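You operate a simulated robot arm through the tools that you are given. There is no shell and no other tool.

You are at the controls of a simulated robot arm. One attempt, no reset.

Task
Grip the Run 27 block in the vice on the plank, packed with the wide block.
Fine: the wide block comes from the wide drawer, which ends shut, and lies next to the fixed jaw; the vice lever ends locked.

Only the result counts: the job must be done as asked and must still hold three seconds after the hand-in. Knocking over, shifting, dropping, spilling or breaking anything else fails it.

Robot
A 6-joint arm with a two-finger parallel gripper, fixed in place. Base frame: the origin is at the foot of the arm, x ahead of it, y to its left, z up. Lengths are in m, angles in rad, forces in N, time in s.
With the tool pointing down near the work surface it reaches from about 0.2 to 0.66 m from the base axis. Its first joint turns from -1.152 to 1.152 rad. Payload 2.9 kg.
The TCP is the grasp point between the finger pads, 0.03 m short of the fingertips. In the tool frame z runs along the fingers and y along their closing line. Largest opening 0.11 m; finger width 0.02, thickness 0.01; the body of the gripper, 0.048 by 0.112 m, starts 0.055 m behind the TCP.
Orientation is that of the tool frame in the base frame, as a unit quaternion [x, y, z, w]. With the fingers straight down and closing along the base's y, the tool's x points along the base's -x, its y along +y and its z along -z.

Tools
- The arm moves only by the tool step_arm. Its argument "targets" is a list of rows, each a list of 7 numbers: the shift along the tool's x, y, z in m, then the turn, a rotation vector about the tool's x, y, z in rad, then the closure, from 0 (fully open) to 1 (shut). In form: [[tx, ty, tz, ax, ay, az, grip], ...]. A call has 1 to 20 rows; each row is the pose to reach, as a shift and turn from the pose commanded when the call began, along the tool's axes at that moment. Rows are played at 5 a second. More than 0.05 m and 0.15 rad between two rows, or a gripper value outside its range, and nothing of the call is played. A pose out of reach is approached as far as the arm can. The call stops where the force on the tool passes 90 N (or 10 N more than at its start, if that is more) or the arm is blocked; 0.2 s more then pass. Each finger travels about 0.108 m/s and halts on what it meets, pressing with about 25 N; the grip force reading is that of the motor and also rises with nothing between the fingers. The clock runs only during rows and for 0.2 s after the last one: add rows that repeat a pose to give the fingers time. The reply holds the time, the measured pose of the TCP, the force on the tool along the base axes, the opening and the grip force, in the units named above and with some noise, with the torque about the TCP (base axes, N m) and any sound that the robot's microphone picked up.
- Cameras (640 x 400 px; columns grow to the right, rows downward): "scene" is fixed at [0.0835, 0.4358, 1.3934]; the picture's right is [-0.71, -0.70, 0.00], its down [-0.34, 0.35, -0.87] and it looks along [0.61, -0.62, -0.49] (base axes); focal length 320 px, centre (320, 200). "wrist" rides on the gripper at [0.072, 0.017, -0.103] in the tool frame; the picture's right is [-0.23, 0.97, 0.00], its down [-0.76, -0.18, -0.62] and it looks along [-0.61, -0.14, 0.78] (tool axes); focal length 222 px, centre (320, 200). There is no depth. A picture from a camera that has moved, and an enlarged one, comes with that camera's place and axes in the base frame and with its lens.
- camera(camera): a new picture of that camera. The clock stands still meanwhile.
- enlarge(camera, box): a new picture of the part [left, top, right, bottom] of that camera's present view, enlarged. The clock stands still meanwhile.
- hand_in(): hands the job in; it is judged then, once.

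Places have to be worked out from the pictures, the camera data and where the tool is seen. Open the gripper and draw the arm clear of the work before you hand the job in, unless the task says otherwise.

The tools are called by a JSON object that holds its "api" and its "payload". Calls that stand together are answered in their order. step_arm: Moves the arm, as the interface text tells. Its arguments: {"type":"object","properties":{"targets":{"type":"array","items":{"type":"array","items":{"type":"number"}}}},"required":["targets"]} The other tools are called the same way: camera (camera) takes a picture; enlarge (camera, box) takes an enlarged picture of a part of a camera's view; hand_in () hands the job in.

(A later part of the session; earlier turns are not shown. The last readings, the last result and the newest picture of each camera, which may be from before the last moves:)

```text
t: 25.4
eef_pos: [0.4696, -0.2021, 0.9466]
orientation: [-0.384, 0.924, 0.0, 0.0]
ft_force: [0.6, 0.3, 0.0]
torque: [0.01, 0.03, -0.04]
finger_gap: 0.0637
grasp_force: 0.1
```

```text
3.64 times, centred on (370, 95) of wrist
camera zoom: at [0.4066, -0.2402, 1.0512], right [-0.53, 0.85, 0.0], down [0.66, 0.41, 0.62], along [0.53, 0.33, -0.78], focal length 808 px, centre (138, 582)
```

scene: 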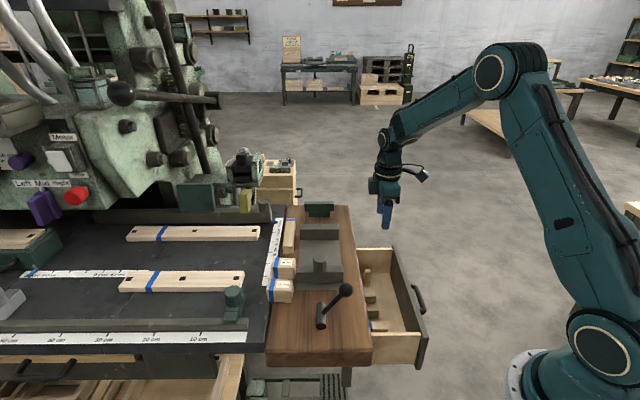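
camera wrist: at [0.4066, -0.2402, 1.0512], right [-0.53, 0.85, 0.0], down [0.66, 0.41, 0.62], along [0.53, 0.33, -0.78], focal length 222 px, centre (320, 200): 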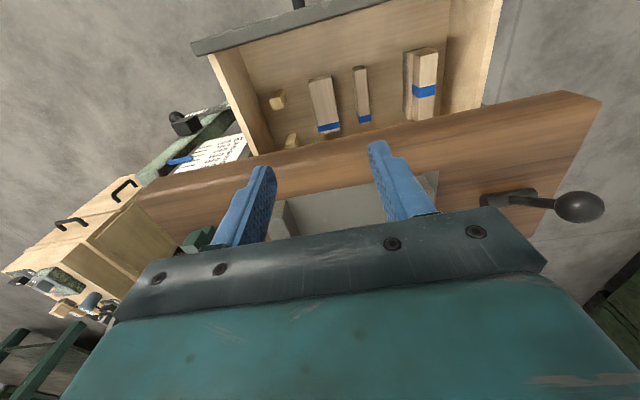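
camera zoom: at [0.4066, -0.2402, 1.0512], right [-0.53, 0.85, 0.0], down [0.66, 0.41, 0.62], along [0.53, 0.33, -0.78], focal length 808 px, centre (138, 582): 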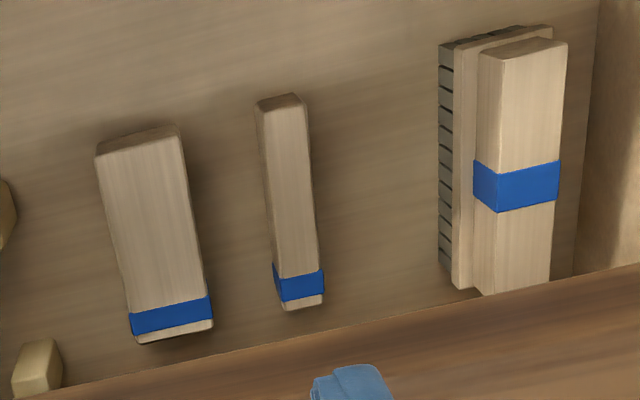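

The wide block (0.039×0.084 m) is at u≈0.4735, w≈0.23; the one on the right is a brush and the middle one is thin. I descend over the wide block, offset toward its near end so the gripper clears the plank edge.

{"api": "step_arm", "payload": {"targets": [[-0.005, 0.0015, 0.04, 0, 0, 0, 0.42], [-0.012, 0.0015, 0.08, 0, 0, 0, 0.42], [-0.018, 0.0015, 0.12, 0, 0, 0, 0.42], [-0.021, 0.0015, 0.16, 0, 0, 0, 0.42], [-0.021, 0.0015, 0.2, 0, 0, 0, 0.42], [-0.021, 0.0015, 0.235, 0, 0, 0, 0.42]]}}

{"api": "camera", "payload": {"camera": "wrist"}}

{"api": "enlarge", "payload": {"camera": "scene", "box": [320, 150, 480, 350]}}

```text
t: 26.8
eef_pos: [0.4874, -0.1851, 0.7402]
orientation: [-0.387, 0.922, 0.0, 0.005]
ft_force: [-2.6, -1.7, 17.0]
torque: [0.7, -0.41, 0.09]
finger_gap: 0.0638
grasp_force: 0.1
stopped in row 6: the force on the tool passed its limit at 160 N (the readings are from after the stop); the commanded pose is now the measured one
```

```text
taken
camera wrist: at [0.4241, -0.2254, 0.843], right [-0.54, 0.84, 0.0], down [0.66, 0.42, 0.63], along [0.53, 0.34, -0.78], focal length 222 px, centre (320, 200)
```

wrist: 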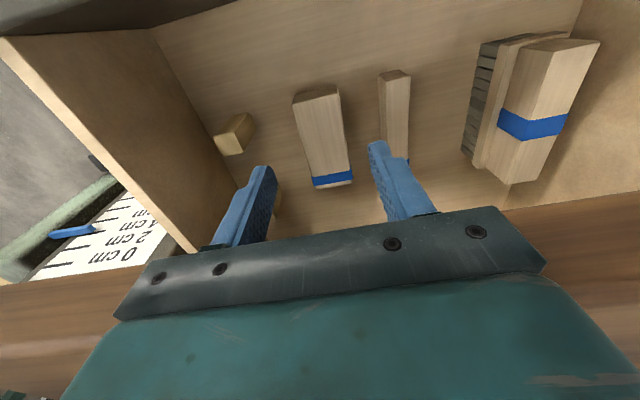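

```text
2.00 times, centred on (400, 250) of scene
camera zoom: at [0.0831, 0.4358, 1.3934], right [-0.71, -0.7, 0.0], down [-0.34, 0.35, -0.87], along [0.61, -0.62, -0.49], focal length 639 px, centre (160, 100)
```

zoom: 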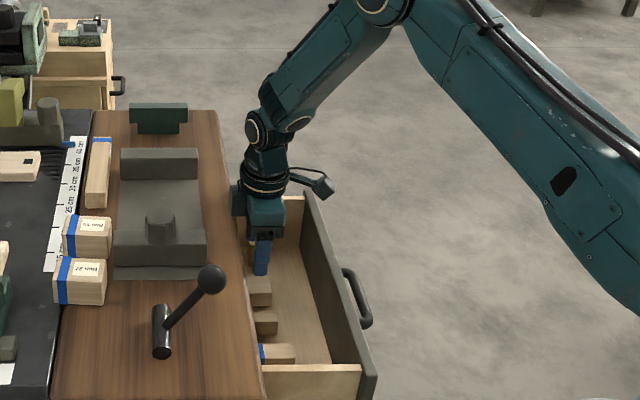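

The gripper's rear block (opposite the camera) touched the plank edge from above at z≈0.80. I lift off right away and check that nothing shifted.

{"api": "step_arm", "payload": {"targets": [[0, 0, -0.03, 0, 0, 0, 0.42], [0.01, 0, -0.06, 0, 0, 0, 0.42], [0.01, 0, -0.06, 0, 0, 0, 0.42]]}}

{"api": "enlarge", "payload": {"camera": "scene", "box": [240, 180, 400, 380]}}

{"api": "enlarge", "payload": {"camera": "scene", "box": [350, 120, 440, 220]}}

```text
t: 27.6
eef_pos: [0.4796, -0.1925, 0.7968]
orientation: [-0.387, 0.922, 0.001, 0.003]
ft_force: [-0.7, -0.1, -0.7]
torque: [0.03, -0.02, 0.0]
finger_gap: 0.0641
grasp_force: 0.0
```

```text
2.00 times, centred on (320, 280) of scene
camera zoom: at [0.0834, 0.4358, 1.3934], right [-0.71, -0.7, 0.0], down [-0.34, 0.35, -0.87], along [0.61, -0.62, -0.49], focal length 639 px, centre (320, 40)
```

zoom: 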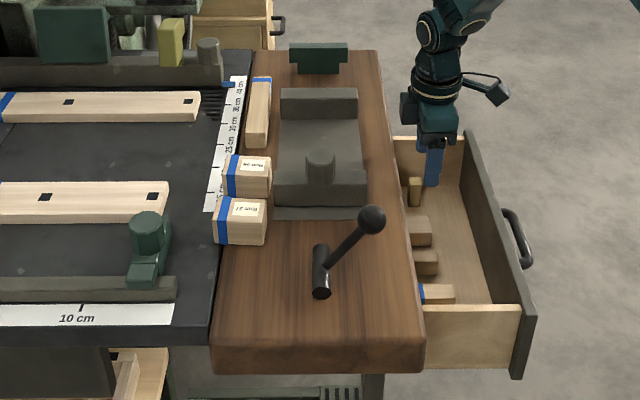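

```text
4.00 times, centred on (395, 170) of scene
camera zoom: at [0.0834, 0.4358, 1.3934], right [-0.71, -0.7, 0.0], down [-0.34, 0.35, -0.87], along [0.61, -0.62, -0.49], focal length 1279 px, centre (20, 320)
```

zoom: 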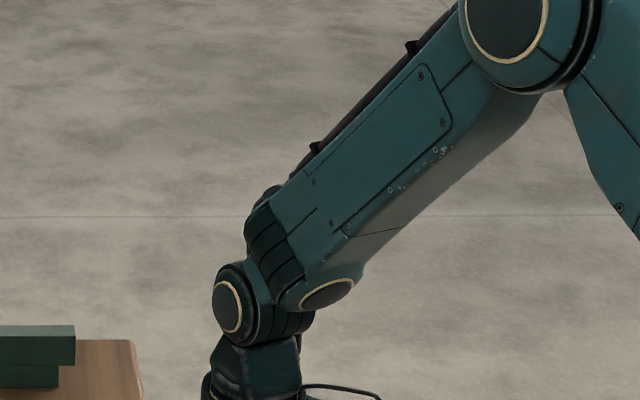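

Everything on the plank is unchanged. I zoom in on the gripper profile to measure the protrusion.

{"api": "enlarge", "payload": {"camera": "scene", "box": [340, 190, 430, 290]}}

```text
4.00 times, centred on (385, 240) of scene
camera zoom: at [0.0834, 0.4358, 1.3934], right [-0.71, -0.7, 0.0], down [-0.34, 0.35, -0.87], along [0.61, -0.62, -0.49], focal length 1279 px, centre (60, 40)
```

zoom: 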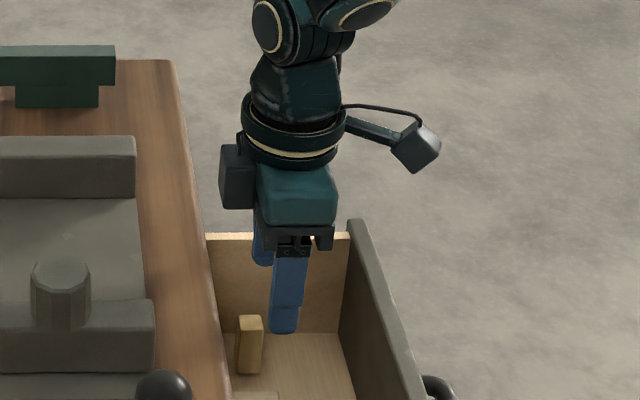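

The rear box reaches about 0.05 m from the tool axis. I tilt the tool 0.2 rad away from the plank and descend to grip just the near end of the wide block, which I will then drag out from under the edge.

{"api": "step_arm", "payload": {"targets": [[0.005, 0.0017, 0.01, 0, -0.1, 0, 0.42], [0.005, 0.0017, 0.02, 0, -0.2, 0, 0.42], [0.005, 0.0017, 0.045, 0, -0.2, 0, 0.42], [0.005, 0.0017, 0.07, 0, -0.2, 0, 0.42], [0.005, 0.0017, 0.09, 0, -0.2, 0, 0.42]]}}

{"api": "camera", "payload": {"camera": "wrist"}}

{"api": "enlarge", "payload": {"camera": "scene", "box": [340, 200, 430, 300]}}

```text
t: 28.8
eef_pos: [0.477, -0.1939, 0.7073]
orientation: [-0.385, 0.917, 0.04, 0.094]
ft_force: [-0.4, -0.2, 0.3]
torque: [0.0, 0.03, 0.02]
finger_gap: 0.0636
grasp_force: 0.1
```

```text
taken
camera wrist: at [0.399, -0.2476, 0.7941], right [-0.54, 0.84, 0.05], down [0.56, 0.32, 0.77], along [0.63, 0.44, -0.64], focal length 222 px, centre (320, 200)
```

wrist: 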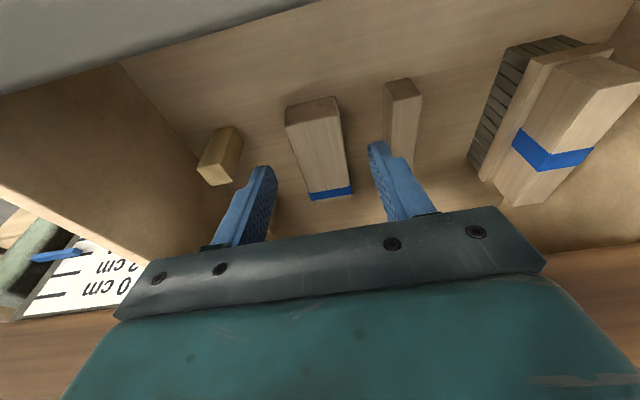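

```text
4.00 times, centred on (385, 250) of scene
camera zoom: at [0.0835, 0.4357, 1.3934], right [-0.71, -0.7, 0.0], down [-0.34, 0.35, -0.87], along [0.61, -0.62, -0.49], focal length 1279 px, centre (60, 0)
```

zoom: 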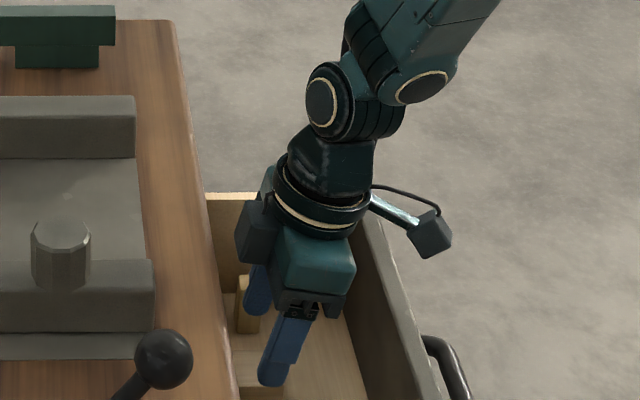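

The wide block sits between the fingers, and the rear box clears the plank. I lower the last 3 cm in small steps.

{"api": "step_arm", "payload": {"targets": [[0.003, 0.0005, 0.01, 0, 0, 0, 0.42], [0.0055, 0.0009, 0.02, 0, 0, 0, 0.42], [0.007, 0.0009, 0.026, 0, 0, 0, 0.42], [0.0083, 0.0009, 0.031, 0, 0, 0, 0.42]]}}

{"api": "camera", "payload": {"camera": "wrist"}}

{"api": "enlarge", "payload": {"camera": "scene", "box": [340, 200, 430, 300]}}

```text
t: 29.8
eef_pos: [0.4737, -0.1949, 0.6772]
orientation: [-0.384, 0.917, 0.038, 0.095]
ft_force: [0.3, -0.1, 0.9]
torque: [0.01, 0.01, -0.01]
finger_gap: 0.0641
grasp_force: 0.0
```

```text
taken
camera wrist: at [0.3964, -0.2485, 0.7629], right [-0.54, 0.84, 0.05], down [0.56, 0.32, 0.77], along [0.63, 0.44, -0.64], focal length 222 px, centre (320, 200)
```

wrist: 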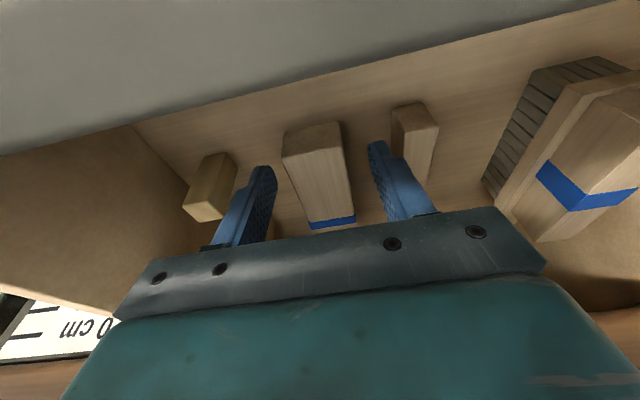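

```text
4.00 times, centred on (385, 250) of scene
camera zoom: at [0.0835, 0.4358, 1.3934], right [-0.71, -0.7, 0.0], down [-0.34, 0.35, -0.87], along [0.61, -0.62, -0.49], focal length 1279 px, centre (60, 0)
```

zoom: 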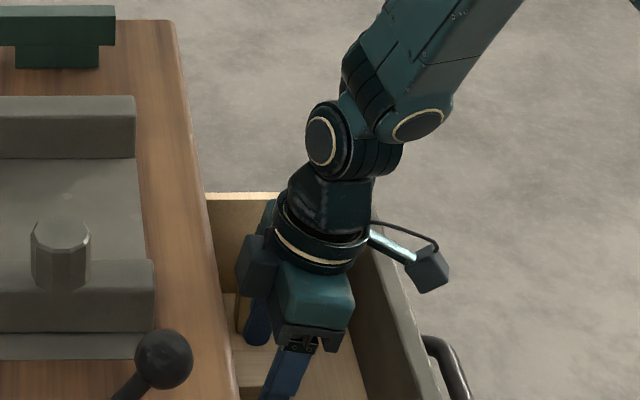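

No contact yet and the fingers straddle the block's near end. I close the gripper.

{"api": "step_arm", "payload": {"targets": [[0, 0, 0, 0, 0, 0, 0.55], [0, 0, 0, 0, 0, 0, 0.65], [0, 0, 0, 0, 0, 0, 0.8], [0, 0, 0, 0, 0, 0, 0.8]]}}

```text
t: 30.8
eef_pos: [0.4731, -0.1943, 0.6757]
orientation: [-0.385, 0.917, 0.041, 0.095]
ft_force: [0.2, -0.2, 0.4]
torque: [-0.03, -0.05, -0.02]
finger_gap: 0.0393
grasp_force: 24.6
```

The block is held (39 mm). I lift a hair and drag it 5.5 cm toward the drawer front, out from under the plank.

{"api": "step_arm", "payload": {"targets": [[-0.0003, 0, -0.0015, 0, 0, 0, 0.8], [0.0132, 0, -0.0042, 0, 0, 0, 0.8], [0.0266, 0, -0.0069, 0, 0, 0, 0.8], [0.0401, 0, -0.0096, 0, 0, 0, 0.8], [0.0536, 0, -0.0124, 0, 0, 0, 0.8], [0.0536, 0, -0.0124, 0, 0, 0, 0.8]]}}

{"api": "camera", "payload": {"camera": "wrist"}}

{"api": "enlarge", "payload": {"camera": "scene", "box": [320, 200, 440, 340]}}

```text
t: 32.2
eef_pos: [0.4344, -0.2344, 0.6765]
orientation: [-0.385, 0.917, 0.041, 0.094]
ft_force: [-0.1, -0.1, 0.5]
torque: [-0.07, 0.0, 0.01]
finger_gap: 0.0389
grasp_force: 25.4
```

```text
taken
camera wrist: at [0.3574, -0.288, 0.7636], right [-0.54, 0.84, 0.05], down [0.56, 0.32, 0.77], along [0.63, 0.44, -0.64], focal length 222 px, centre (320, 200)
```

wrist: 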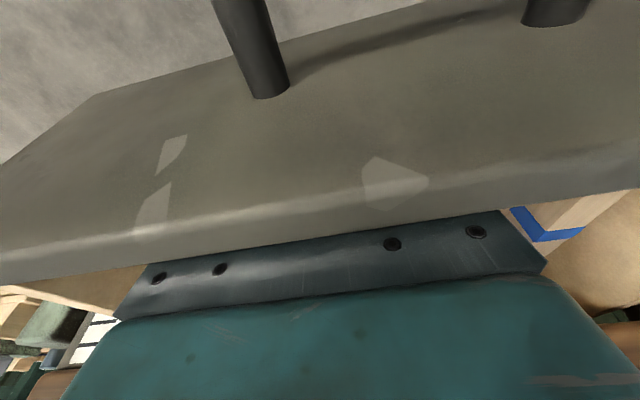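

```text
2.86 times, centred on (380, 270) of scene
camera zoom: at [0.0835, 0.4357, 1.3934], right [-0.71, -0.7, 0.0], down [-0.34, 0.35, -0.87], along [0.61, -0.62, -0.49], focal length 913 px, centre (149, 0)
```

zoom: 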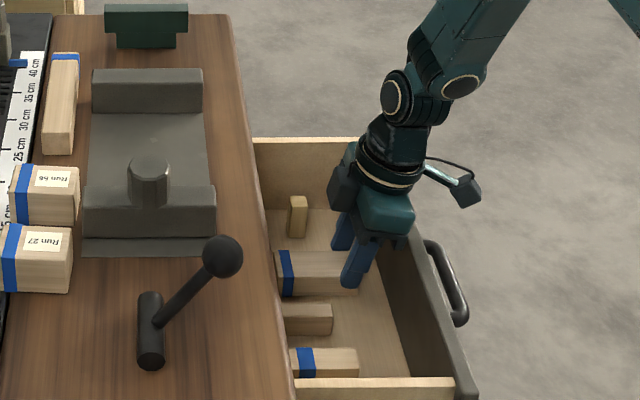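

The wide block is now clear of the plank edge. I set it down, release, and rise to regrip it at its centre with a vertical tool.

{"api": "step_arm", "payload": {"targets": [[0.0003, 0, 0.0015, 0, 0, 0, 0.8], [0.0003, 0, 0.0015, 0, 0, 0, 0.6], [0.0003, 0, 0.0015, 0, 0, 0, 0.42], [0.0003, 0, 0.0015, 0, 0, 0, 0.42], [-0.005, 0, -0.025, 0, 0, 0, 0.42], [-0.01, 0, -0.05, 0, 0, 0, 0.42], [-0.012, 0, -0.06, 0, 0.1, 0, 0.42], [-0.012, 0, -0.06, 0, 0.2, 0, 0.42]]}}

{"api": "enlarge", "payload": {"camera": "scene", "box": [320, 200, 440, 340]}}

{"api": "camera", "payload": {"camera": "wrist"}}

```text
t: 34.0
eef_pos: [0.4351, -0.2362, 0.7385]
orientation: [-0.387, 0.922, 0.001, 0.002]
ft_force: [0.9, -0.6, 0.2]
torque: [0.05, 0.0, 0.0]
finger_gap: 0.0636
grasp_force: 0.0
```

```text
2.86 times, centred on (380, 270) of scene
camera zoom: at [0.0835, 0.4357, 1.3934], right [-0.71, -0.7, 0.0], down [-0.34, 0.35, -0.87], along [0.61, -0.62, -0.49], focal length 913 px, centre (149, 0)
```

zoom: 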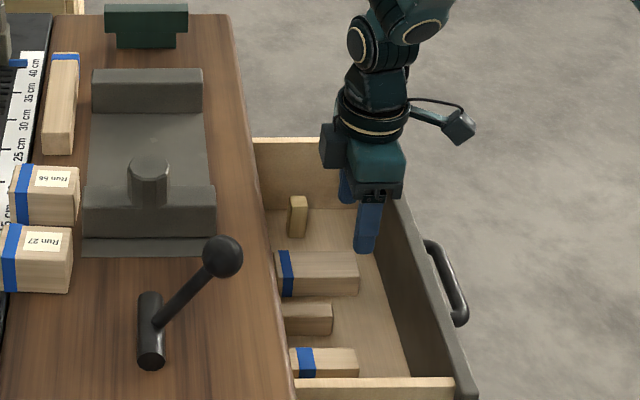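

```text
taken
camera wrist: at [0.3709, -0.2751, 0.8419], right [-0.54, 0.84, 0.0], down [0.66, 0.42, 0.63], along [0.53, 0.34, -0.78], focal length 222 px, centre (320, 200)
```

wrist: 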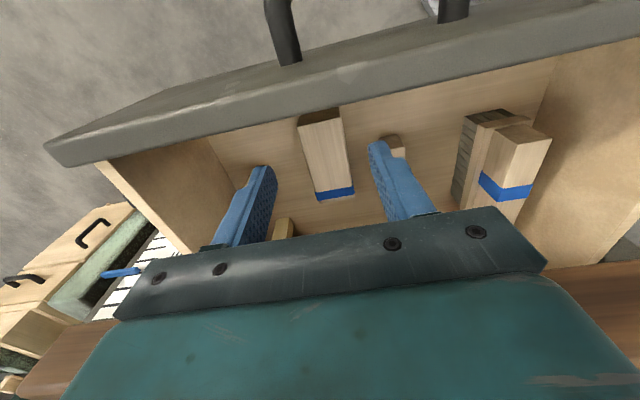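

The block is now at w≈0.175. I move over its centre and descend vertically.

{"api": "step_arm", "payload": {"targets": [[-0.017, 0.0017, 0, 0, 0, 0, 0.42], [-0.0344, 0.0017, 0.01, 0, 0, 0, 0.42], [-0.0344, 0.0017, 0.035, 0, 0, 0, 0.42], [-0.0344, 0.0017, 0.055, 0, 0, 0, 0.42], [-0.0344, 0.0017, 0.069, 0, 0, 0, 0.42]]}}

{"api": "enlarge", "payload": {"camera": "scene", "box": [320, 200, 440, 340]}}

```text
t: 35.2
eef_pos: [0.4583, -0.2082, 0.6681]
orientation: [-0.386, 0.922, 0.002, 0.002]
ft_force: [0.1, 0.5, 0.4]
torque: [0.0, 0.01, 0.02]
finger_gap: 0.0639
grasp_force: 0.0
```

```text
2.86 times, centred on (380, 270) of scene
camera zoom: at [0.0834, 0.4358, 1.3934], right [-0.71, -0.7, 0.0], down [-0.34, 0.35, -0.87], along [0.61, -0.62, -0.49], focal length 913 px, centre (149, 0)
```

zoom: 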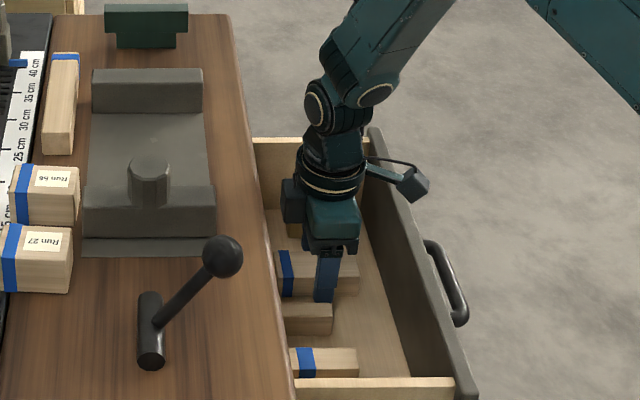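

The fingers straddle the block's middle without contact. I close and then lift it straight up.

{"api": "step_arm", "payload": {"targets": [[0, 0, 0, 0, 0, 0, 0.55], [0, 0, 0, 0, 0, 0, 0.68], [0, 0, 0, 0, 0, 0, 0.8], [0, 0, 0, 0, 0, 0, 0.8], [0, 0, -0.02, 0, 0, 0, 0.8], [0, 0, -0.05, 0, 0, 0, 0.8], [0, 0, -0.08, 0, 0, 0, 0.8]]}}

{"api": "enlarge", "payload": {"camera": "scene", "box": [320, 180, 440, 320]}}

```text
t: 36.8
eef_pos: [0.4562, -0.2093, 0.75]
orientation: [-0.387, 0.922, 0.002, 0.003]
ft_force: [-0.5, 0.1, -0.9]
torque: [0.0, 0.04, 0.05]
finger_gap: 0.0391
grasp_force: 25.5
```

```text
2.86 times, centred on (380, 250) of scene
camera zoom: at [0.0835, 0.4357, 1.3934], right [-0.71, -0.7, 0.0], down [-0.34, 0.35, -0.87], along [0.61, -0.62, -0.49], focal length 913 px, centre (149, 57)
```

zoom: 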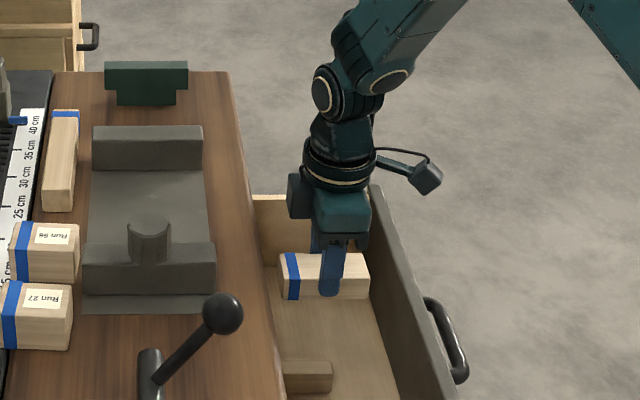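

The wide block is lifted. I raise it well above the plank, then carry it over the vice (aim u≈0.50, w≈0.362).

{"api": "step_arm", "payload": {"targets": [[0, 0, -0.045, 0, 0, 0, 0.8], [0, 0, -0.09, 0, 0, 0, 0.8], [0, 0, -0.135, 0, 0, 0.003, 0.8], [-0.03, -0.005, -0.16, 0, 0, 0.006, 0.8], [-0.07, -0.01, -0.18, 0, 0, 0.009, 0.8], [-0.11, -0.017, -0.18, 0, 0, 0.009, 0.8], [-0.15, -0.024, -0.18, 0, 0, 0.009, 0.8], [-0.187, -0.0285, -0.18, 0, 0, 0.009, 0.8], [-0.187, -0.0285, -0.18, 0, 0, 0.009, 0.8]]}}

{"api": "camera", "payload": {"camera": "wrist"}}

{"api": "enlarge", "payload": {"camera": "scene", "box": [250, 130, 410, 330]}}

```text
t: 38.8
eef_pos: [0.6065, -0.0963, 0.9311]
orientation: [-0.383, 0.924, 0.001, 0.001]
ft_force: [0.9, -0.3, -1.7]
torque: [-0.03, 0.03, 0.04]
finger_gap: 0.0392
grasp_force: 25.2
```

```text
taken
camera wrist: at [0.5433, -0.1357, 1.0346], right [-0.53, 0.85, 0.0], down [0.66, 0.41, 0.63], along [0.53, 0.33, -0.78], focal length 222 px, centre (320, 200)
```

wrist: 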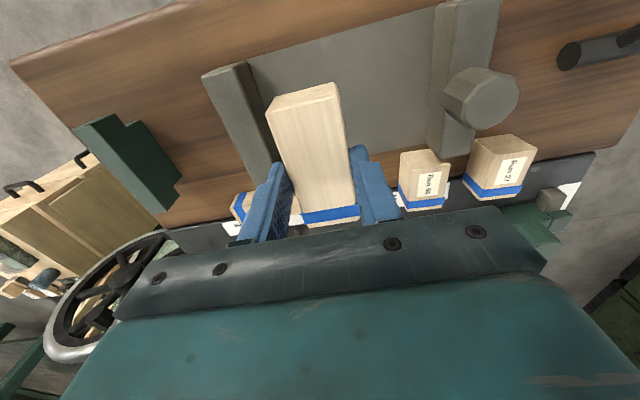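

```text
2.00 times, centred on (330, 230) of scene
camera zoom: at [0.0835, 0.4358, 1.3934], right [-0.71, -0.7, 0.0], down [-0.34, 0.35, -0.87], along [0.61, -0.62, -0.49], focal length 639 px, centre (300, 140)
```

zoom: 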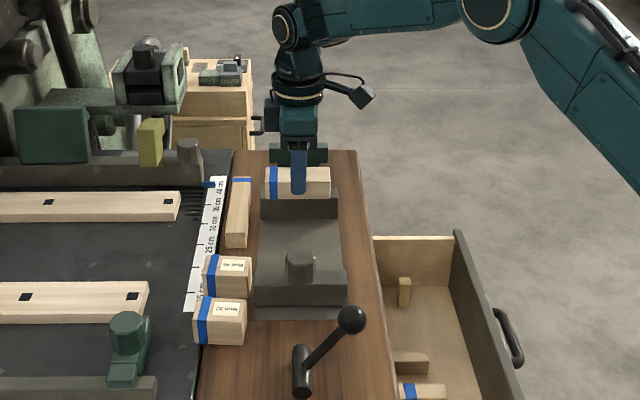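

Carried over the vice. I zoom in on the fixed jaw in this view to locate its face precisely.

{"api": "enlarge", "payload": {"camera": "wrist", "box": [180, 0, 540, 220]}}

```text
1.78 times, centred on (360, 110) of wrist
camera zoom: at [0.5433, -0.1357, 1.0346], right [-0.53, 0.85, 0.0], down [0.66, 0.41, 0.63], along [0.53, 0.33, -0.78], focal length 395 px, centre (249, 360)
```

zoom: 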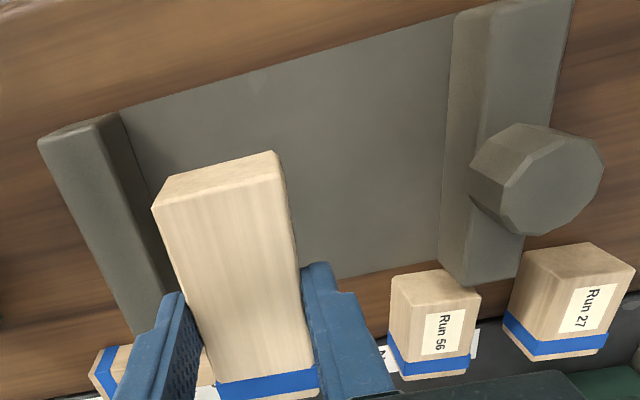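

Fixed jaw face at u≈0.546, jaw span w 0.299–0.417, sliding jaw face at u≈0.391. I lower the block onto the slab just short of the fixed jaw, first to about 1 cm above.

{"api": "step_arm", "payload": {"targets": [[0.0015, 0.001, 0.025, 0, 0, 0, 0.8], [0.003, 0.002, 0.05, 0, 0, 0, 0.8], [0.003, 0.002, 0.065, 0, 0, 0, 0.8], [0.003, 0.002, 0.074, 0, 0, 0, 0.8], [0.003, 0.002, 0.074, 0, 0, 0, 0.8]]}}

{"api": "enlarge", "payload": {"camera": "scene", "box": [290, 190, 370, 290]}}

{"api": "camera", "payload": {"camera": "wrist"}}

```text
t: 40.0
eef_pos: [0.6037, -0.0962, 0.8573]
orientation: [-0.382, 0.924, 0.002, 0.003]
ft_force: [0.5, -0.2, -1.2]
torque: [0.0, 0.03, -0.01]
finger_gap: 0.0389
grasp_force: 24.7
```

```text
4.00 times, centred on (330, 240) of scene
camera zoom: at [0.0835, 0.4357, 1.3934], right [-0.71, -0.7, 0.0], down [-0.34, 0.35, -0.87], along [0.61, -0.62, -0.49], focal length 1279 px, centre (280, 40)
```

zoom: 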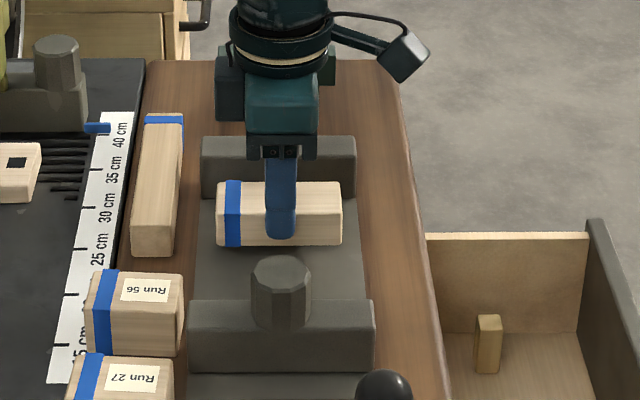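

```text
taken
camera wrist: at [0.5401, -0.1361, 0.9599], right [-0.53, 0.85, 0.0], down [0.66, 0.41, 0.63], along [0.53, 0.33, -0.78], focal length 222 px, centre (320, 200)
```

wrist: 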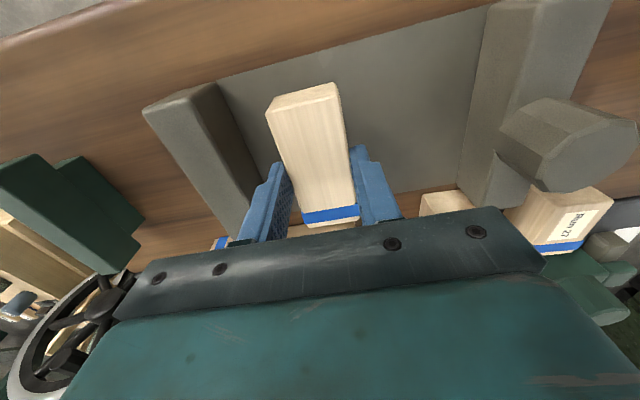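

The block hovers over the slab in front of the fixed jaw. I lower in small steps, watching vertical force.

{"api": "step_arm", "payload": {"targets": [[0, 0, 0.002, 0, 0, 0, 0.8], [0, 0, 0.004, 0, 0, 0, 0.8], [0, 0, 0.006, 0, 0, 0, 0.8], [0, 0, 0.008, 0, 0, 0, 0.8]]}}

```text
t: 41.0
eef_pos: [0.6051, -0.0968, 0.848]
orientation: [-0.383, 0.924, 0.002, 0.003]
ft_force: [0.2, -0.2, 0.1]
torque: [-0.01, 0.0, 0.02]
finger_gap: 0.039
grasp_force: 24.8
```

{"api": "step_arm", "payload": {"targets": [[0, 0, 0.002, 0, 0, 0, 0.8], [0, 0, 0.004, 0, 0, 0, 0.8]]}}

```text
t: 41.6
eef_pos: [0.6053, -0.0964, 0.8443]
orientation: [-0.382, 0.924, 0.002, 0.003]
ft_force: [-0.2, -0.7, -0.1]
torque: [-0.04, -0.01, 0.03]
finger_gap: 0.0393
grasp_force: 25.7
```

Still no clear contact at z=0.844. I continue down in 2 mm steps.

{"api": "step_arm", "payload": {"targets": [[0, 0, 0.002, 0, 0, 0, 0.8], [0, 0, 0.003, 0, 0, 0, 0.8], [0, 0, 0.004, 0, 0, 0, 0.8]]}}

{"api": "enlarge", "payload": {"camera": "scene", "box": [290, 190, 370, 290]}}

```text
t: 42.4
eef_pos: [0.6046, -0.0962, 0.843]
orientation: [-0.383, 0.924, 0.001, 0.004]
ft_force: [-7.0, 2.7, 20.0]
torque: [0.06, 0.17, 0.01]
finger_gap: 0.0393
grasp_force: 25.2
```

```text
4.00 times, centred on (330, 240) of scene
camera zoom: at [0.0829, 0.4359, 1.3934], right [-0.71, -0.7, 0.0], down [-0.34, 0.35, -0.87], along [0.61, -0.62, -0.49], focal length 1279 px, centre (280, 40)
```

zoom: 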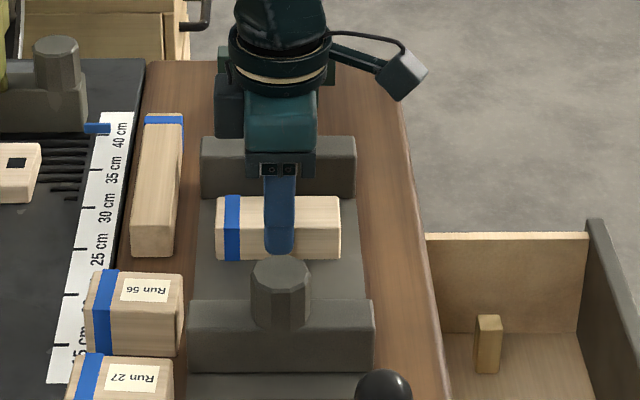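

Contact: the block rests on the slab. I relieve 1 mm, open the fingers to 6.4 cm and rise.

{"api": "step_arm", "payload": {"targets": [[0, 0, -0.0015, 0, 0, 0, 0.8], [0, 0, -0.0015, 0, 0, 0, 0.65], [0, 0, -0.0015, 0, 0, 0, 0.45], [0, 0, -0.0015, 0, 0, 0, 0.45], [0, 0, -0.02, 0, 0, 0, 0.45], [0, 0, -0.06, 0, 0, 0, 0.45], [0, 0, -0.1, 0, 0, 0, 0.45]]}}

{"api": "enlarge", "payload": {"camera": "scene", "box": [290, 190, 370, 290]}}

{"api": "camera", "payload": {"camera": "wrist"}}

```text
t: 44.0
eef_pos: [0.6034, -0.0964, 0.9396]
orientation: [-0.384, 0.924, 0.002, 0.002]
ft_force: [-0.3, 0.0, -0.4]
torque: [0.02, 0.0, -0.01]
finger_gap: 0.0604
grasp_force: 0.1
```

```text
4.00 times, centred on (330, 240) of scene
camera zoom: at [0.0834, 0.4358, 1.3934], right [-0.71, -0.7, 0.0], down [-0.34, 0.35, -0.87], along [0.61, -0.62, -0.49], focal length 1279 px, centre (280, 40)
```

zoom: 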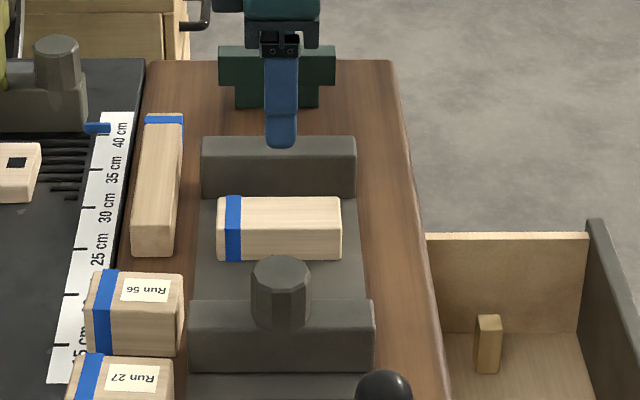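

```text
taken
camera wrist: at [0.5403, -0.1365, 1.044], right [-0.53, 0.85, 0.0], down [0.66, 0.41, 0.63], along [0.53, 0.33, -0.78], focal length 222 px, centre (320, 200)
```

wrist: 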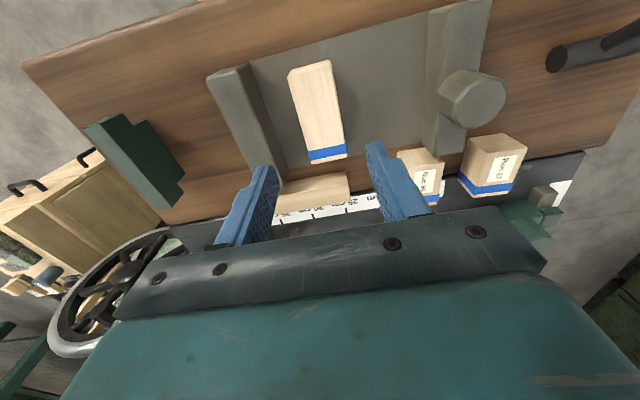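

The block lies square on the slab. I rotate 90° and open fully to grip it by its ends, so I can slide it flush against the fixed jaw.

{"api": "step_arm", "payload": {"targets": [[0, 0, 0, 0, 0, 0.13, 0.3], [0, 0, 0, 0, 0, 0.26, 0.15], [0, 0, 0, 0, 0, 0.39, 0], [0, 0, 0, 0, 0, 0.52, 0], [0, 0, 0, 0, 0, 0.65, 0], [0, 0, 0, 0, 0, 0.78, 0], [0, 0, 0, 0, 0, 0.91, 0], [0, 0, 0, 0, 0, 1.04, 0], [0, 0, 0, 0, 0, 1.17, 0], [0, 0, 0, 0, 0, 1.3, 0], [0, 0, 0, 0, 0, 1.44, 0], [0, 0, 0, 0, 0, 1.5708, 0]]}}

{"api": "camera", "payload": {"camera": "wrist"}}

```text
t: 46.6
eef_pos: [0.6051, -0.0959, 0.9419]
orientation: [0.383, 0.924, 0.003, 0.0]
ft_force: [-0.5, 0.3, -0.4]
torque: [0.01, -0.02, -0.02]
finger_gap: 0.1101
grasp_force: 0.0
```

```text
taken
camera wrist: at [0.5645, -0.034, 1.0444], right [0.85, 0.53, 0.01], down [0.41, -0.67, 0.62], along [0.33, -0.53, -0.78], focal length 222 px, centre (320, 200)
```

wrist: 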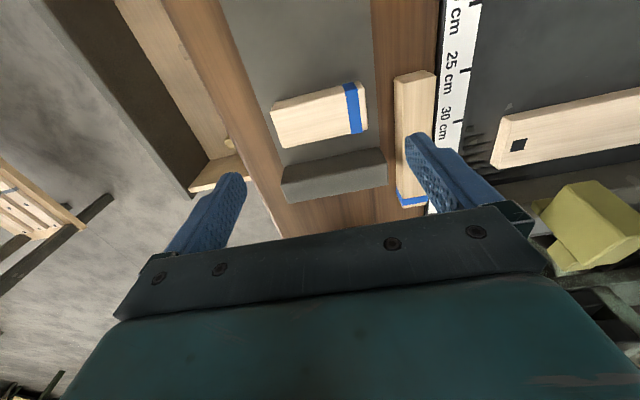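

The tool is aligned over the block with fingers at its two ends. I descend to grip height.

{"api": "step_arm", "payload": {"targets": [[0, -0.001, 0.03, 0, 0, 0, 0], [0, -0.001, 0.06, 0, 0, 0, 0], [0, -0.001, 0.08, 0, 0, 0, 0], [0, -0.001, 0.094, 0, 0, 0, 0]]}}

{"api": "enlarge", "payload": {"camera": "scene", "box": [270, 170, 390, 290]}}

{"api": "camera", "payload": {"camera": "wrist"}}

```text
t: 47.6
eef_pos: [0.6042, -0.0984, 0.8464]
orientation: [0.382, 0.924, 0.003, 0.001]
ft_force: [-0.4, 0.5, -0.1]
torque: [0.0, 0.05, 0.0]
finger_gap: 0.1099
grasp_force: 0.2
```

```text
3.33 times, centred on (330, 230) of scene
camera zoom: at [0.0835, 0.4358, 1.3934], right [-0.71, -0.7, 0.0], down [-0.34, 0.35, -0.87], along [0.61, -0.62, -0.49], focal length 1066 px, centre (287, 100)
```

zoom: 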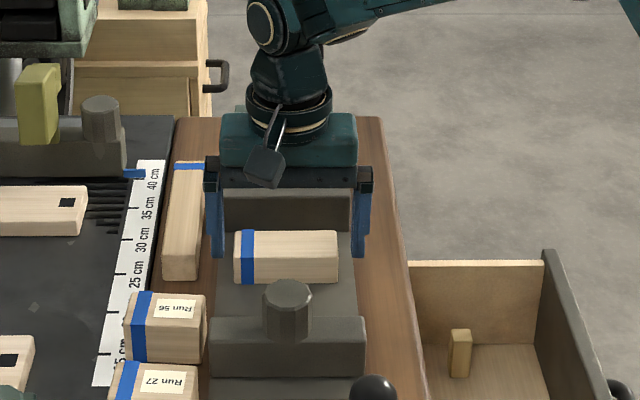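

```text
taken
camera wrist: at [0.5637, -0.0348, 0.9497], right [0.85, 0.53, 0.01], down [0.41, -0.67, 0.62], along [0.33, -0.53, -0.78], focal length 222 px, centre (320, 200)
```

wrist: 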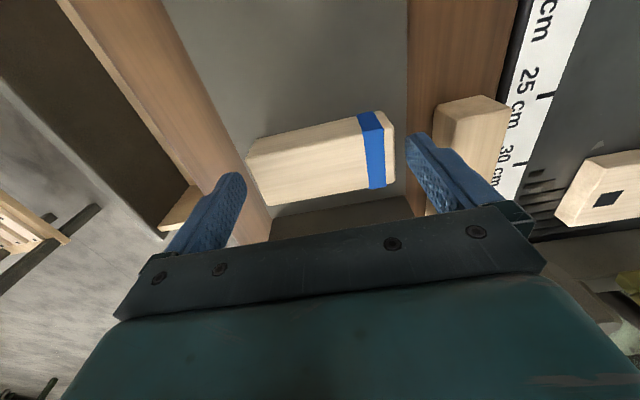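

The block is between the fingers. I close on its ends and then slide it toward the fixed jaw in small steps.

{"api": "step_arm", "payload": {"targets": [[0, 0, 0, 0, 0, 0, 0.15], [0, 0, 0, 0, 0, 0, 0.25], [0, 0, 0, 0, 0, 0, 0.35], [0, 0, 0, 0, 0, 0, 0.35]]}}

```text
t: 48.6
eef_pos: [0.6034, -0.0968, 0.8462]
orientation: [0.382, 0.924, 0.003, 0.0]
ft_force: [0.6, -0.4, -0.2]
torque: [0.01, 0.0, 0.01]
finger_gap: 0.0893
grasp_force: 24.9
```

Gripped at 89 mm length. I slide it 2.6 cm toward the fixed jaw, then check.

{"api": "step_arm", "payload": {"targets": [[-0.008, 0, 0, 0, 0, 0, 0.35], [-0.016, 0, 0, 0, 0, 0, 0.35], [-0.022, 0, 0, 0, 0, 0, 0.35], [-0.026, 0, 0, 0, 0, 0, 0.35]]}}

{"api": "camera", "payload": {"camera": "wrist"}}

```text
t: 49.6
eef_pos: [0.6236, -0.1158, 0.847]
orientation: [0.382, 0.924, 0.002, 0.0]
ft_force: [0.2, -0.8, -0.2]
torque: [0.02, 0.01, -0.02]
finger_gap: 0.0891
grasp_force: 25.0
```

```text
taken
camera wrist: at [0.5825, -0.0527, 0.9504], right [0.85, 0.53, 0.01], down [0.41, -0.67, 0.62], along [0.33, -0.53, -0.78], focal length 222 px, centre (320, 200)
```

wrist: 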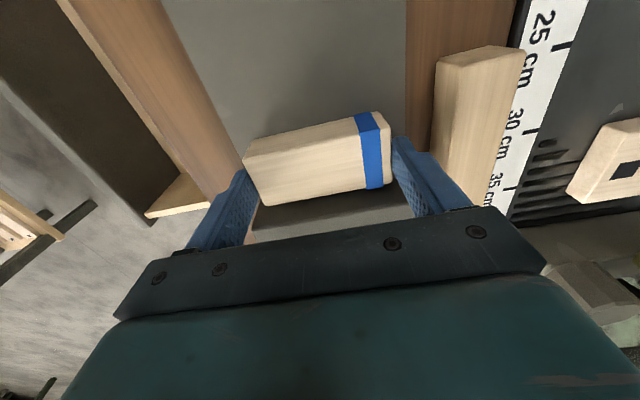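

No contact yet (u≈0.523). I continue in 2 mm steps until the jaw pushes back.

{"api": "step_arm", "payload": {"targets": [[-0.002, 0, 0, 0, 0, 0, 0.35], [-0.004, 0, 0, 0, 0, 0, 0.35]]}}

{"api": "enlarge", "payload": {"camera": "wrist", "box": [220, 80, 440, 240]}}

```text
t: 50.2
eef_pos: [0.6254, -0.1172, 0.8477]
orientation: [0.383, 0.924, 0.003, 0.0]
ft_force: [0.4, 0.1, 0.2]
torque: [0.01, 0.0, 0.0]
finger_gap: 0.0892
grasp_force: 25.2
```

```text
2.50 times, centred on (330, 160) of wrist
camera zoom: at [0.5854, -0.0556, 0.9509], right [0.85, 0.53, 0.01], down [0.41, -0.67, 0.62], along [0.33, -0.53, -0.78], focal length 555 px, centre (295, 300)
```

zoom: 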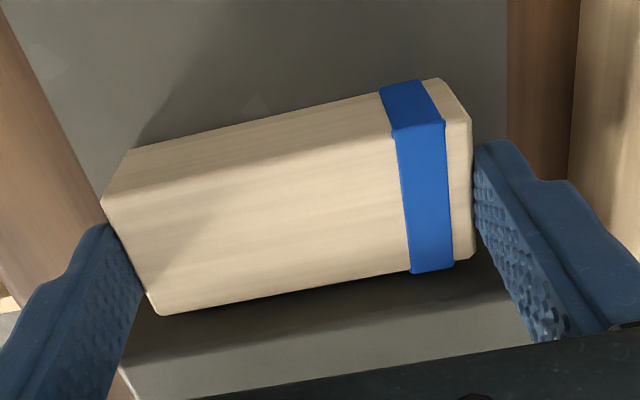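

Still free; the band behind the block is the upper part of the jaw face. I step on another few millimetres.

{"api": "step_arm", "payload": {"targets": [[-0.0015, 0, 0, 0, 0, 0, 0.35], [-0.003, 0, 0, 0, 0, 0, 0.35], [-0.0045, 0, 0, 0, 0, 0, 0.35]]}}

```text
t: 51.0
eef_pos: [0.6282, -0.1216, 0.8471]
orientation: [0.383, 0.924, 0.003, 0.0]
ft_force: [0.3, 0.2, 0.1]
torque: [-0.01, 0.0, 0.03]
finger_gap: 0.089
grasp_force: 24.6
```

No force yet at u≈0.530. I continue in small steps.

{"api": "step_arm", "payload": {"targets": [[-0.0015, 0, 0, 0, 0, 0, 0.35], [-0.003, 0, 0, 0, 0, 0, 0.35], [-0.0045, 0, 0, 0, 0, 0, 0.35]]}}

{"api": "enlarge", "payload": {"camera": "wrist", "box": [220, 80, 440, 240]}}

{"api": "enlarge", "payload": {"camera": "scene", "box": [290, 190, 370, 290]}}

```text
t: 51.8
eef_pos: [0.6308, -0.1224, 0.8454]
orientation: [0.381, 0.925, 0.003, -0.002]
ft_force: [-15.5, 12.5, 1.9]
torque: [0.27, 0.47, -0.11]
finger_gap: 0.0893
grasp_force: 25.1
```

```text
2.50 times, centred on (330, 160) of wrist
camera zoom: at [0.5906, -0.0604, 0.9498], right [0.85, 0.53, 0.0], down [0.42, -0.67, 0.62], along [0.33, -0.52, -0.79], focal length 555 px, centre (295, 300)
```

zoom: 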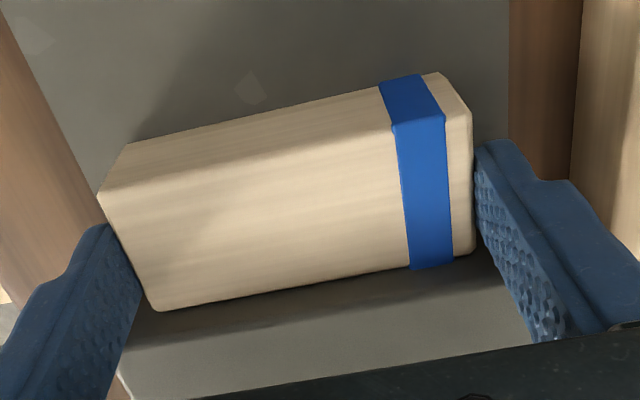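

```text
4.00 times, centred on (330, 240) of scene
camera zoom: at [0.083, 0.4361, 1.3933], right [-0.71, -0.7, 0.0], down [-0.34, 0.35, -0.87], along [0.61, -0.62, -0.49], focal length 1279 px, centre (280, 40)
```

zoom: 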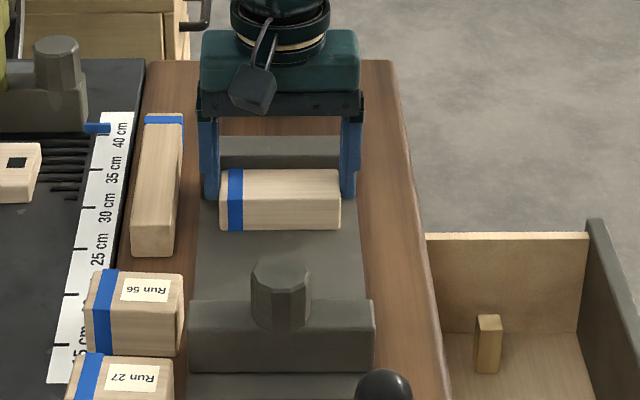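

Contact with the fixed jaw (about 20 N). The wide block is flush; I open the fingers and rise.

{"api": "step_arm", "payload": {"targets": [[0, 0, 0, 0, 0, 0, 0.2], [0, 0, 0, 0, 0, 0, 0], [0, 0, 0, 0, 0, 0, 0], [0, 0, -0.03, 0, 0, 0, 0], [0, 0, -0.07, 0, 0, 0, 0], [0, 0, -0.11, 0, 0, 0, 0]]}}

{"api": "camera", "payload": {"camera": "wrist"}}

{"api": "enlarge", "payload": {"camera": "scene", "box": [290, 190, 370, 290]}}

```text
t: 53.2
eef_pos: [0.6304, -0.1255, 0.9575]
orientation: [0.383, 0.924, 0.003, 0.0]
ft_force: [0.0, -0.1, 0.0]
torque: [0.03, -0.01, 0.02]
finger_gap: 0.11
grasp_force: 0.0
```

```text
taken
camera wrist: at [0.5904, -0.0622, 1.0609], right [0.85, 0.53, 0.01], down [0.41, -0.67, 0.62], along [0.33, -0.53, -0.78], focal length 222 px, centre (320, 200)
```

wrist: 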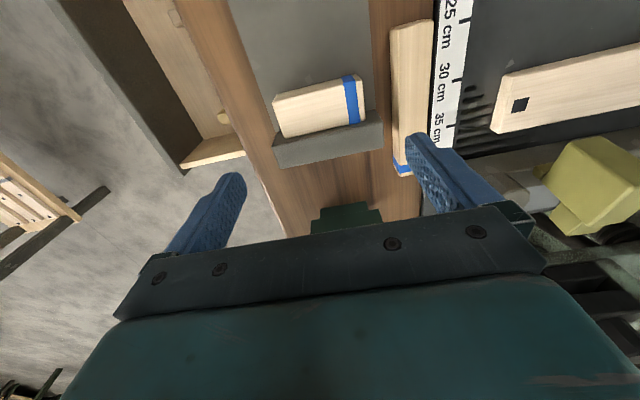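

```text
4.00 times, centred on (330, 240) of scene
camera zoom: at [0.0834, 0.4358, 1.3934], right [-0.71, -0.7, 0.0], down [-0.34, 0.35, -0.87], along [0.61, -0.62, -0.49], focal length 1279 px, centre (280, 40)
```

zoom: 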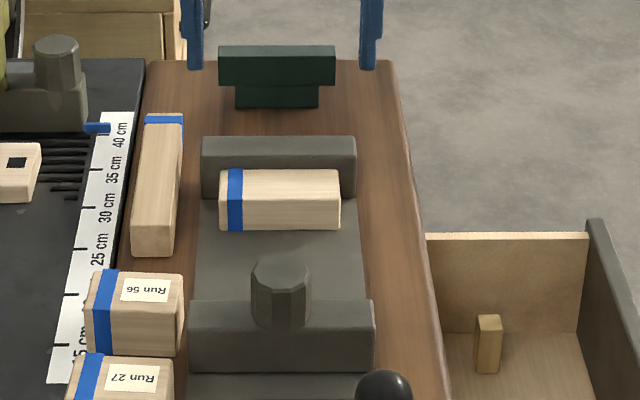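

The wide block sits flush at the fixed jaw. Next I check whether the near jaw slides by hand: I move over its post with the fingers half open.

{"api": "step_arm", "payload": {"targets": [[0.04, 0.0005, 0, 0, 0, 0, 0.2], [0.08, 0.001, 0, 0, 0, 0, 0.4], [0.12, 0.001, 0, 0, 0, 0, 0.45], [0.16, 0.001, 0.01, 0, 0, 0, 0.45], [0.16, 0.001, 0.025, 0, 0, 0, 0.45]]}}

{"api": "camera", "payload": {"camera": "wrist"}}

{"api": "enlarge", "payload": {"camera": "scene", "box": [270, 180, 390, 300]}}

```text
t: 54.4
eef_pos: [0.5172, -0.0104, 0.9309]
orientation: [0.383, 0.924, 0.003, 0.002]
ft_force: [0.0, -0.2, 1.2]
torque: [-0.01, -0.01, -0.01]
finger_gap: 0.0607
grasp_force: 0.2
```

```text
taken
camera wrist: at [0.4777, 0.0519, 1.0349], right [0.85, 0.53, 0.01], down [0.41, -0.67, 0.62], along [0.33, -0.53, -0.78], focal length 222 px, centre (320, 200)
```

wrist: 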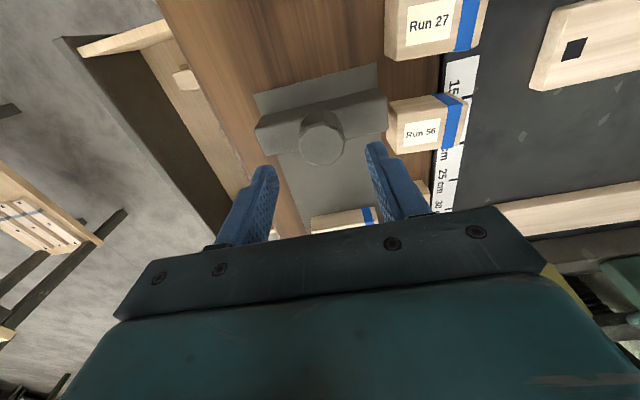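

```text
3.33 times, centred on (330, 240) of scene
camera zoom: at [0.0834, 0.4358, 1.3934], right [-0.71, -0.7, 0.0], down [-0.34, 0.35, -0.87], along [0.61, -0.62, -0.49], focal length 1066 px, centre (287, 67)
```

zoom: 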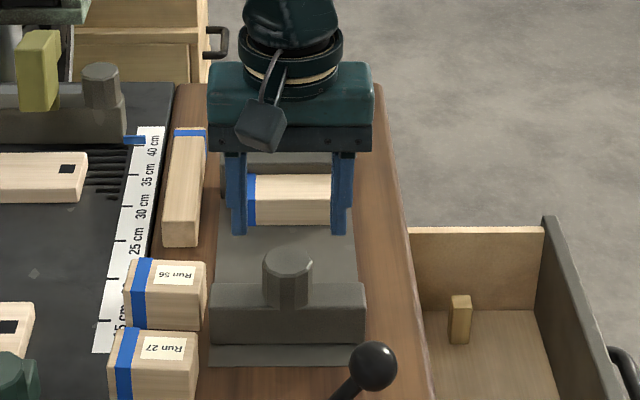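

The post is centred under the tool. I lower so the fingertips flank the post just above the jaw top, and close gently.

{"api": "step_arm", "payload": {"targets": [[0.001, 0.001, 0.02, 0, 0, 0, 0.45], [0.001, 0.001, 0.038, 0, 0, 0, 0.45], [0.001, 0.001, 0.047, 0, 0, 0, 0.45], [0.001, 0.001, 0.047, 0, 0, 0, 0.6], [0.001, 0.001, 0.047, 0, 0, 0, 0.75], [0.001, 0.001, 0.047, 0, 0, 0, 0.8]]}}

{"api": "camera", "payload": {"camera": "wrist"}}

```text
t: 55.8
eef_pos: [0.518, -0.01, 0.8844]
orientation: [0.382, 0.924, 0.003, 0.0]
ft_force: [-1.2, -0.8, 0.8]
torque: [-0.7, 0.1, 0.02]
finger_gap: 0.0371
grasp_force: 45.5
```

```text
taken
camera wrist: at [0.4784, 0.0531, 0.988], right [0.85, 0.53, 0.01], down [0.41, -0.67, 0.62], along [0.33, -0.53, -0.78], focal length 222 px, centre (320, 200)
```

wrist: 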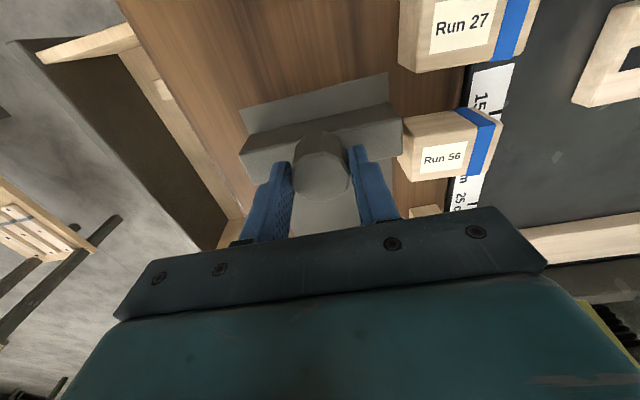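

The post is gripped (37 mm). I push it 1 cm toward the fixed jaw to see whether the jaw slides.

{"api": "step_arm", "payload": {"targets": [[-0.003, 0, 0, 0, 0, 0, 0.8], [-0.006, 0, 0, 0, 0, 0, 0.8], [-0.01, 0, 0, 0, 0, 0, 0.8]]}}

{"api": "camera", "payload": {"camera": "wrist"}}

```text
t: 56.6
eef_pos: [0.5259, -0.0167, 0.8836]
orientation: [0.382, 0.924, 0.003, 0.001]
ft_force: [-3.9, -0.4, -2.1]
torque: [-0.7, -0.07, 0.27]
finger_gap: 0.0374
grasp_force: 45.0
```

```text
taken
camera wrist: at [0.486, 0.0457, 0.9881], right [0.85, 0.53, 0.0], down [0.41, -0.67, 0.62], along [0.33, -0.53, -0.78], focal length 222 px, centre (320, 200)
```

wrist: 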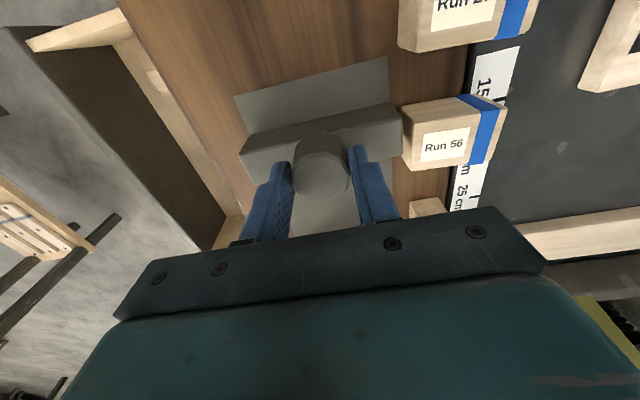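

The jaw slides freely with a few newtons. I slide it further (to 7 cm total) to verify its travel before loading the Run 27 block.

{"api": "step_arm", "payload": {"targets": [[-0.01, 0, 0, 0, 0, 0, 0.8], [-0.02, 0, 0, 0, 0, 0, 0.8], [-0.03, 0, 0, 0, 0, 0, 0.8], [-0.04, 0, 0, 0, 0, 0, 0.8], [-0.05, 0, 0, 0, 0, 0, 0.8], [-0.06, 0, 0, 0, 0, 0, 0.8]]}}

{"api": "enlarge", "payload": {"camera": "scene", "box": [270, 180, 390, 300]}}

```text
t: 58.0
eef_pos: [0.569, -0.0599, 0.8839]
orientation: [0.382, 0.924, 0.003, 0.0]
ft_force: [-1.3, 1.7, -14.6]
torque: [0.05, 0.55, -0.14]
finger_gap: 0.0372
grasp_force: 45.4
```

```text
3.33 times, centred on (330, 240) of scene
camera zoom: at [0.0837, 0.4358, 1.3934], right [-0.71, -0.7, 0.0], down [-0.34, 0.35, -0.87], along [0.61, -0.62, -0.49], focal length 1066 px, centre (287, 67)
```

zoom: 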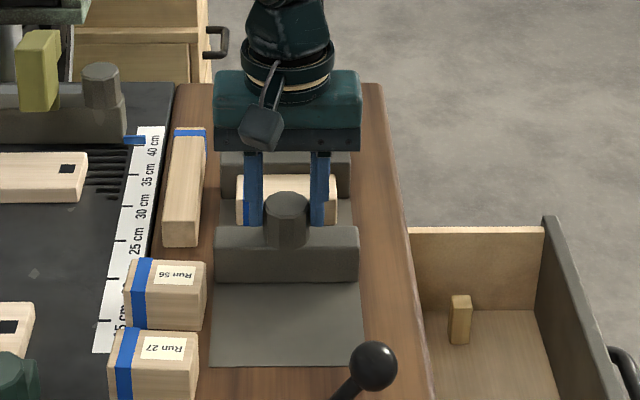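

Travel continues freely at 7.2 cm. I test 8 mm more, which is enough for a 4 cm thick Run 27 block.

{"api": "step_arm", "payload": {"targets": [[-0.004, 0, 0, 0, 0, 0, 0.8], [-0.008, 0, 0, 0, 0, 0, 0.8]]}}

```text
t: 58.6
eef_pos: [0.5728, -0.0653, 0.8851]
orientation: [0.382, 0.924, 0.003, 0.0]
ft_force: [-2.7, 2.1, -14.6]
torque: [-0.36, 0.55, 0.11]
finger_gap: 0.0375
grasp_force: 44.6
```

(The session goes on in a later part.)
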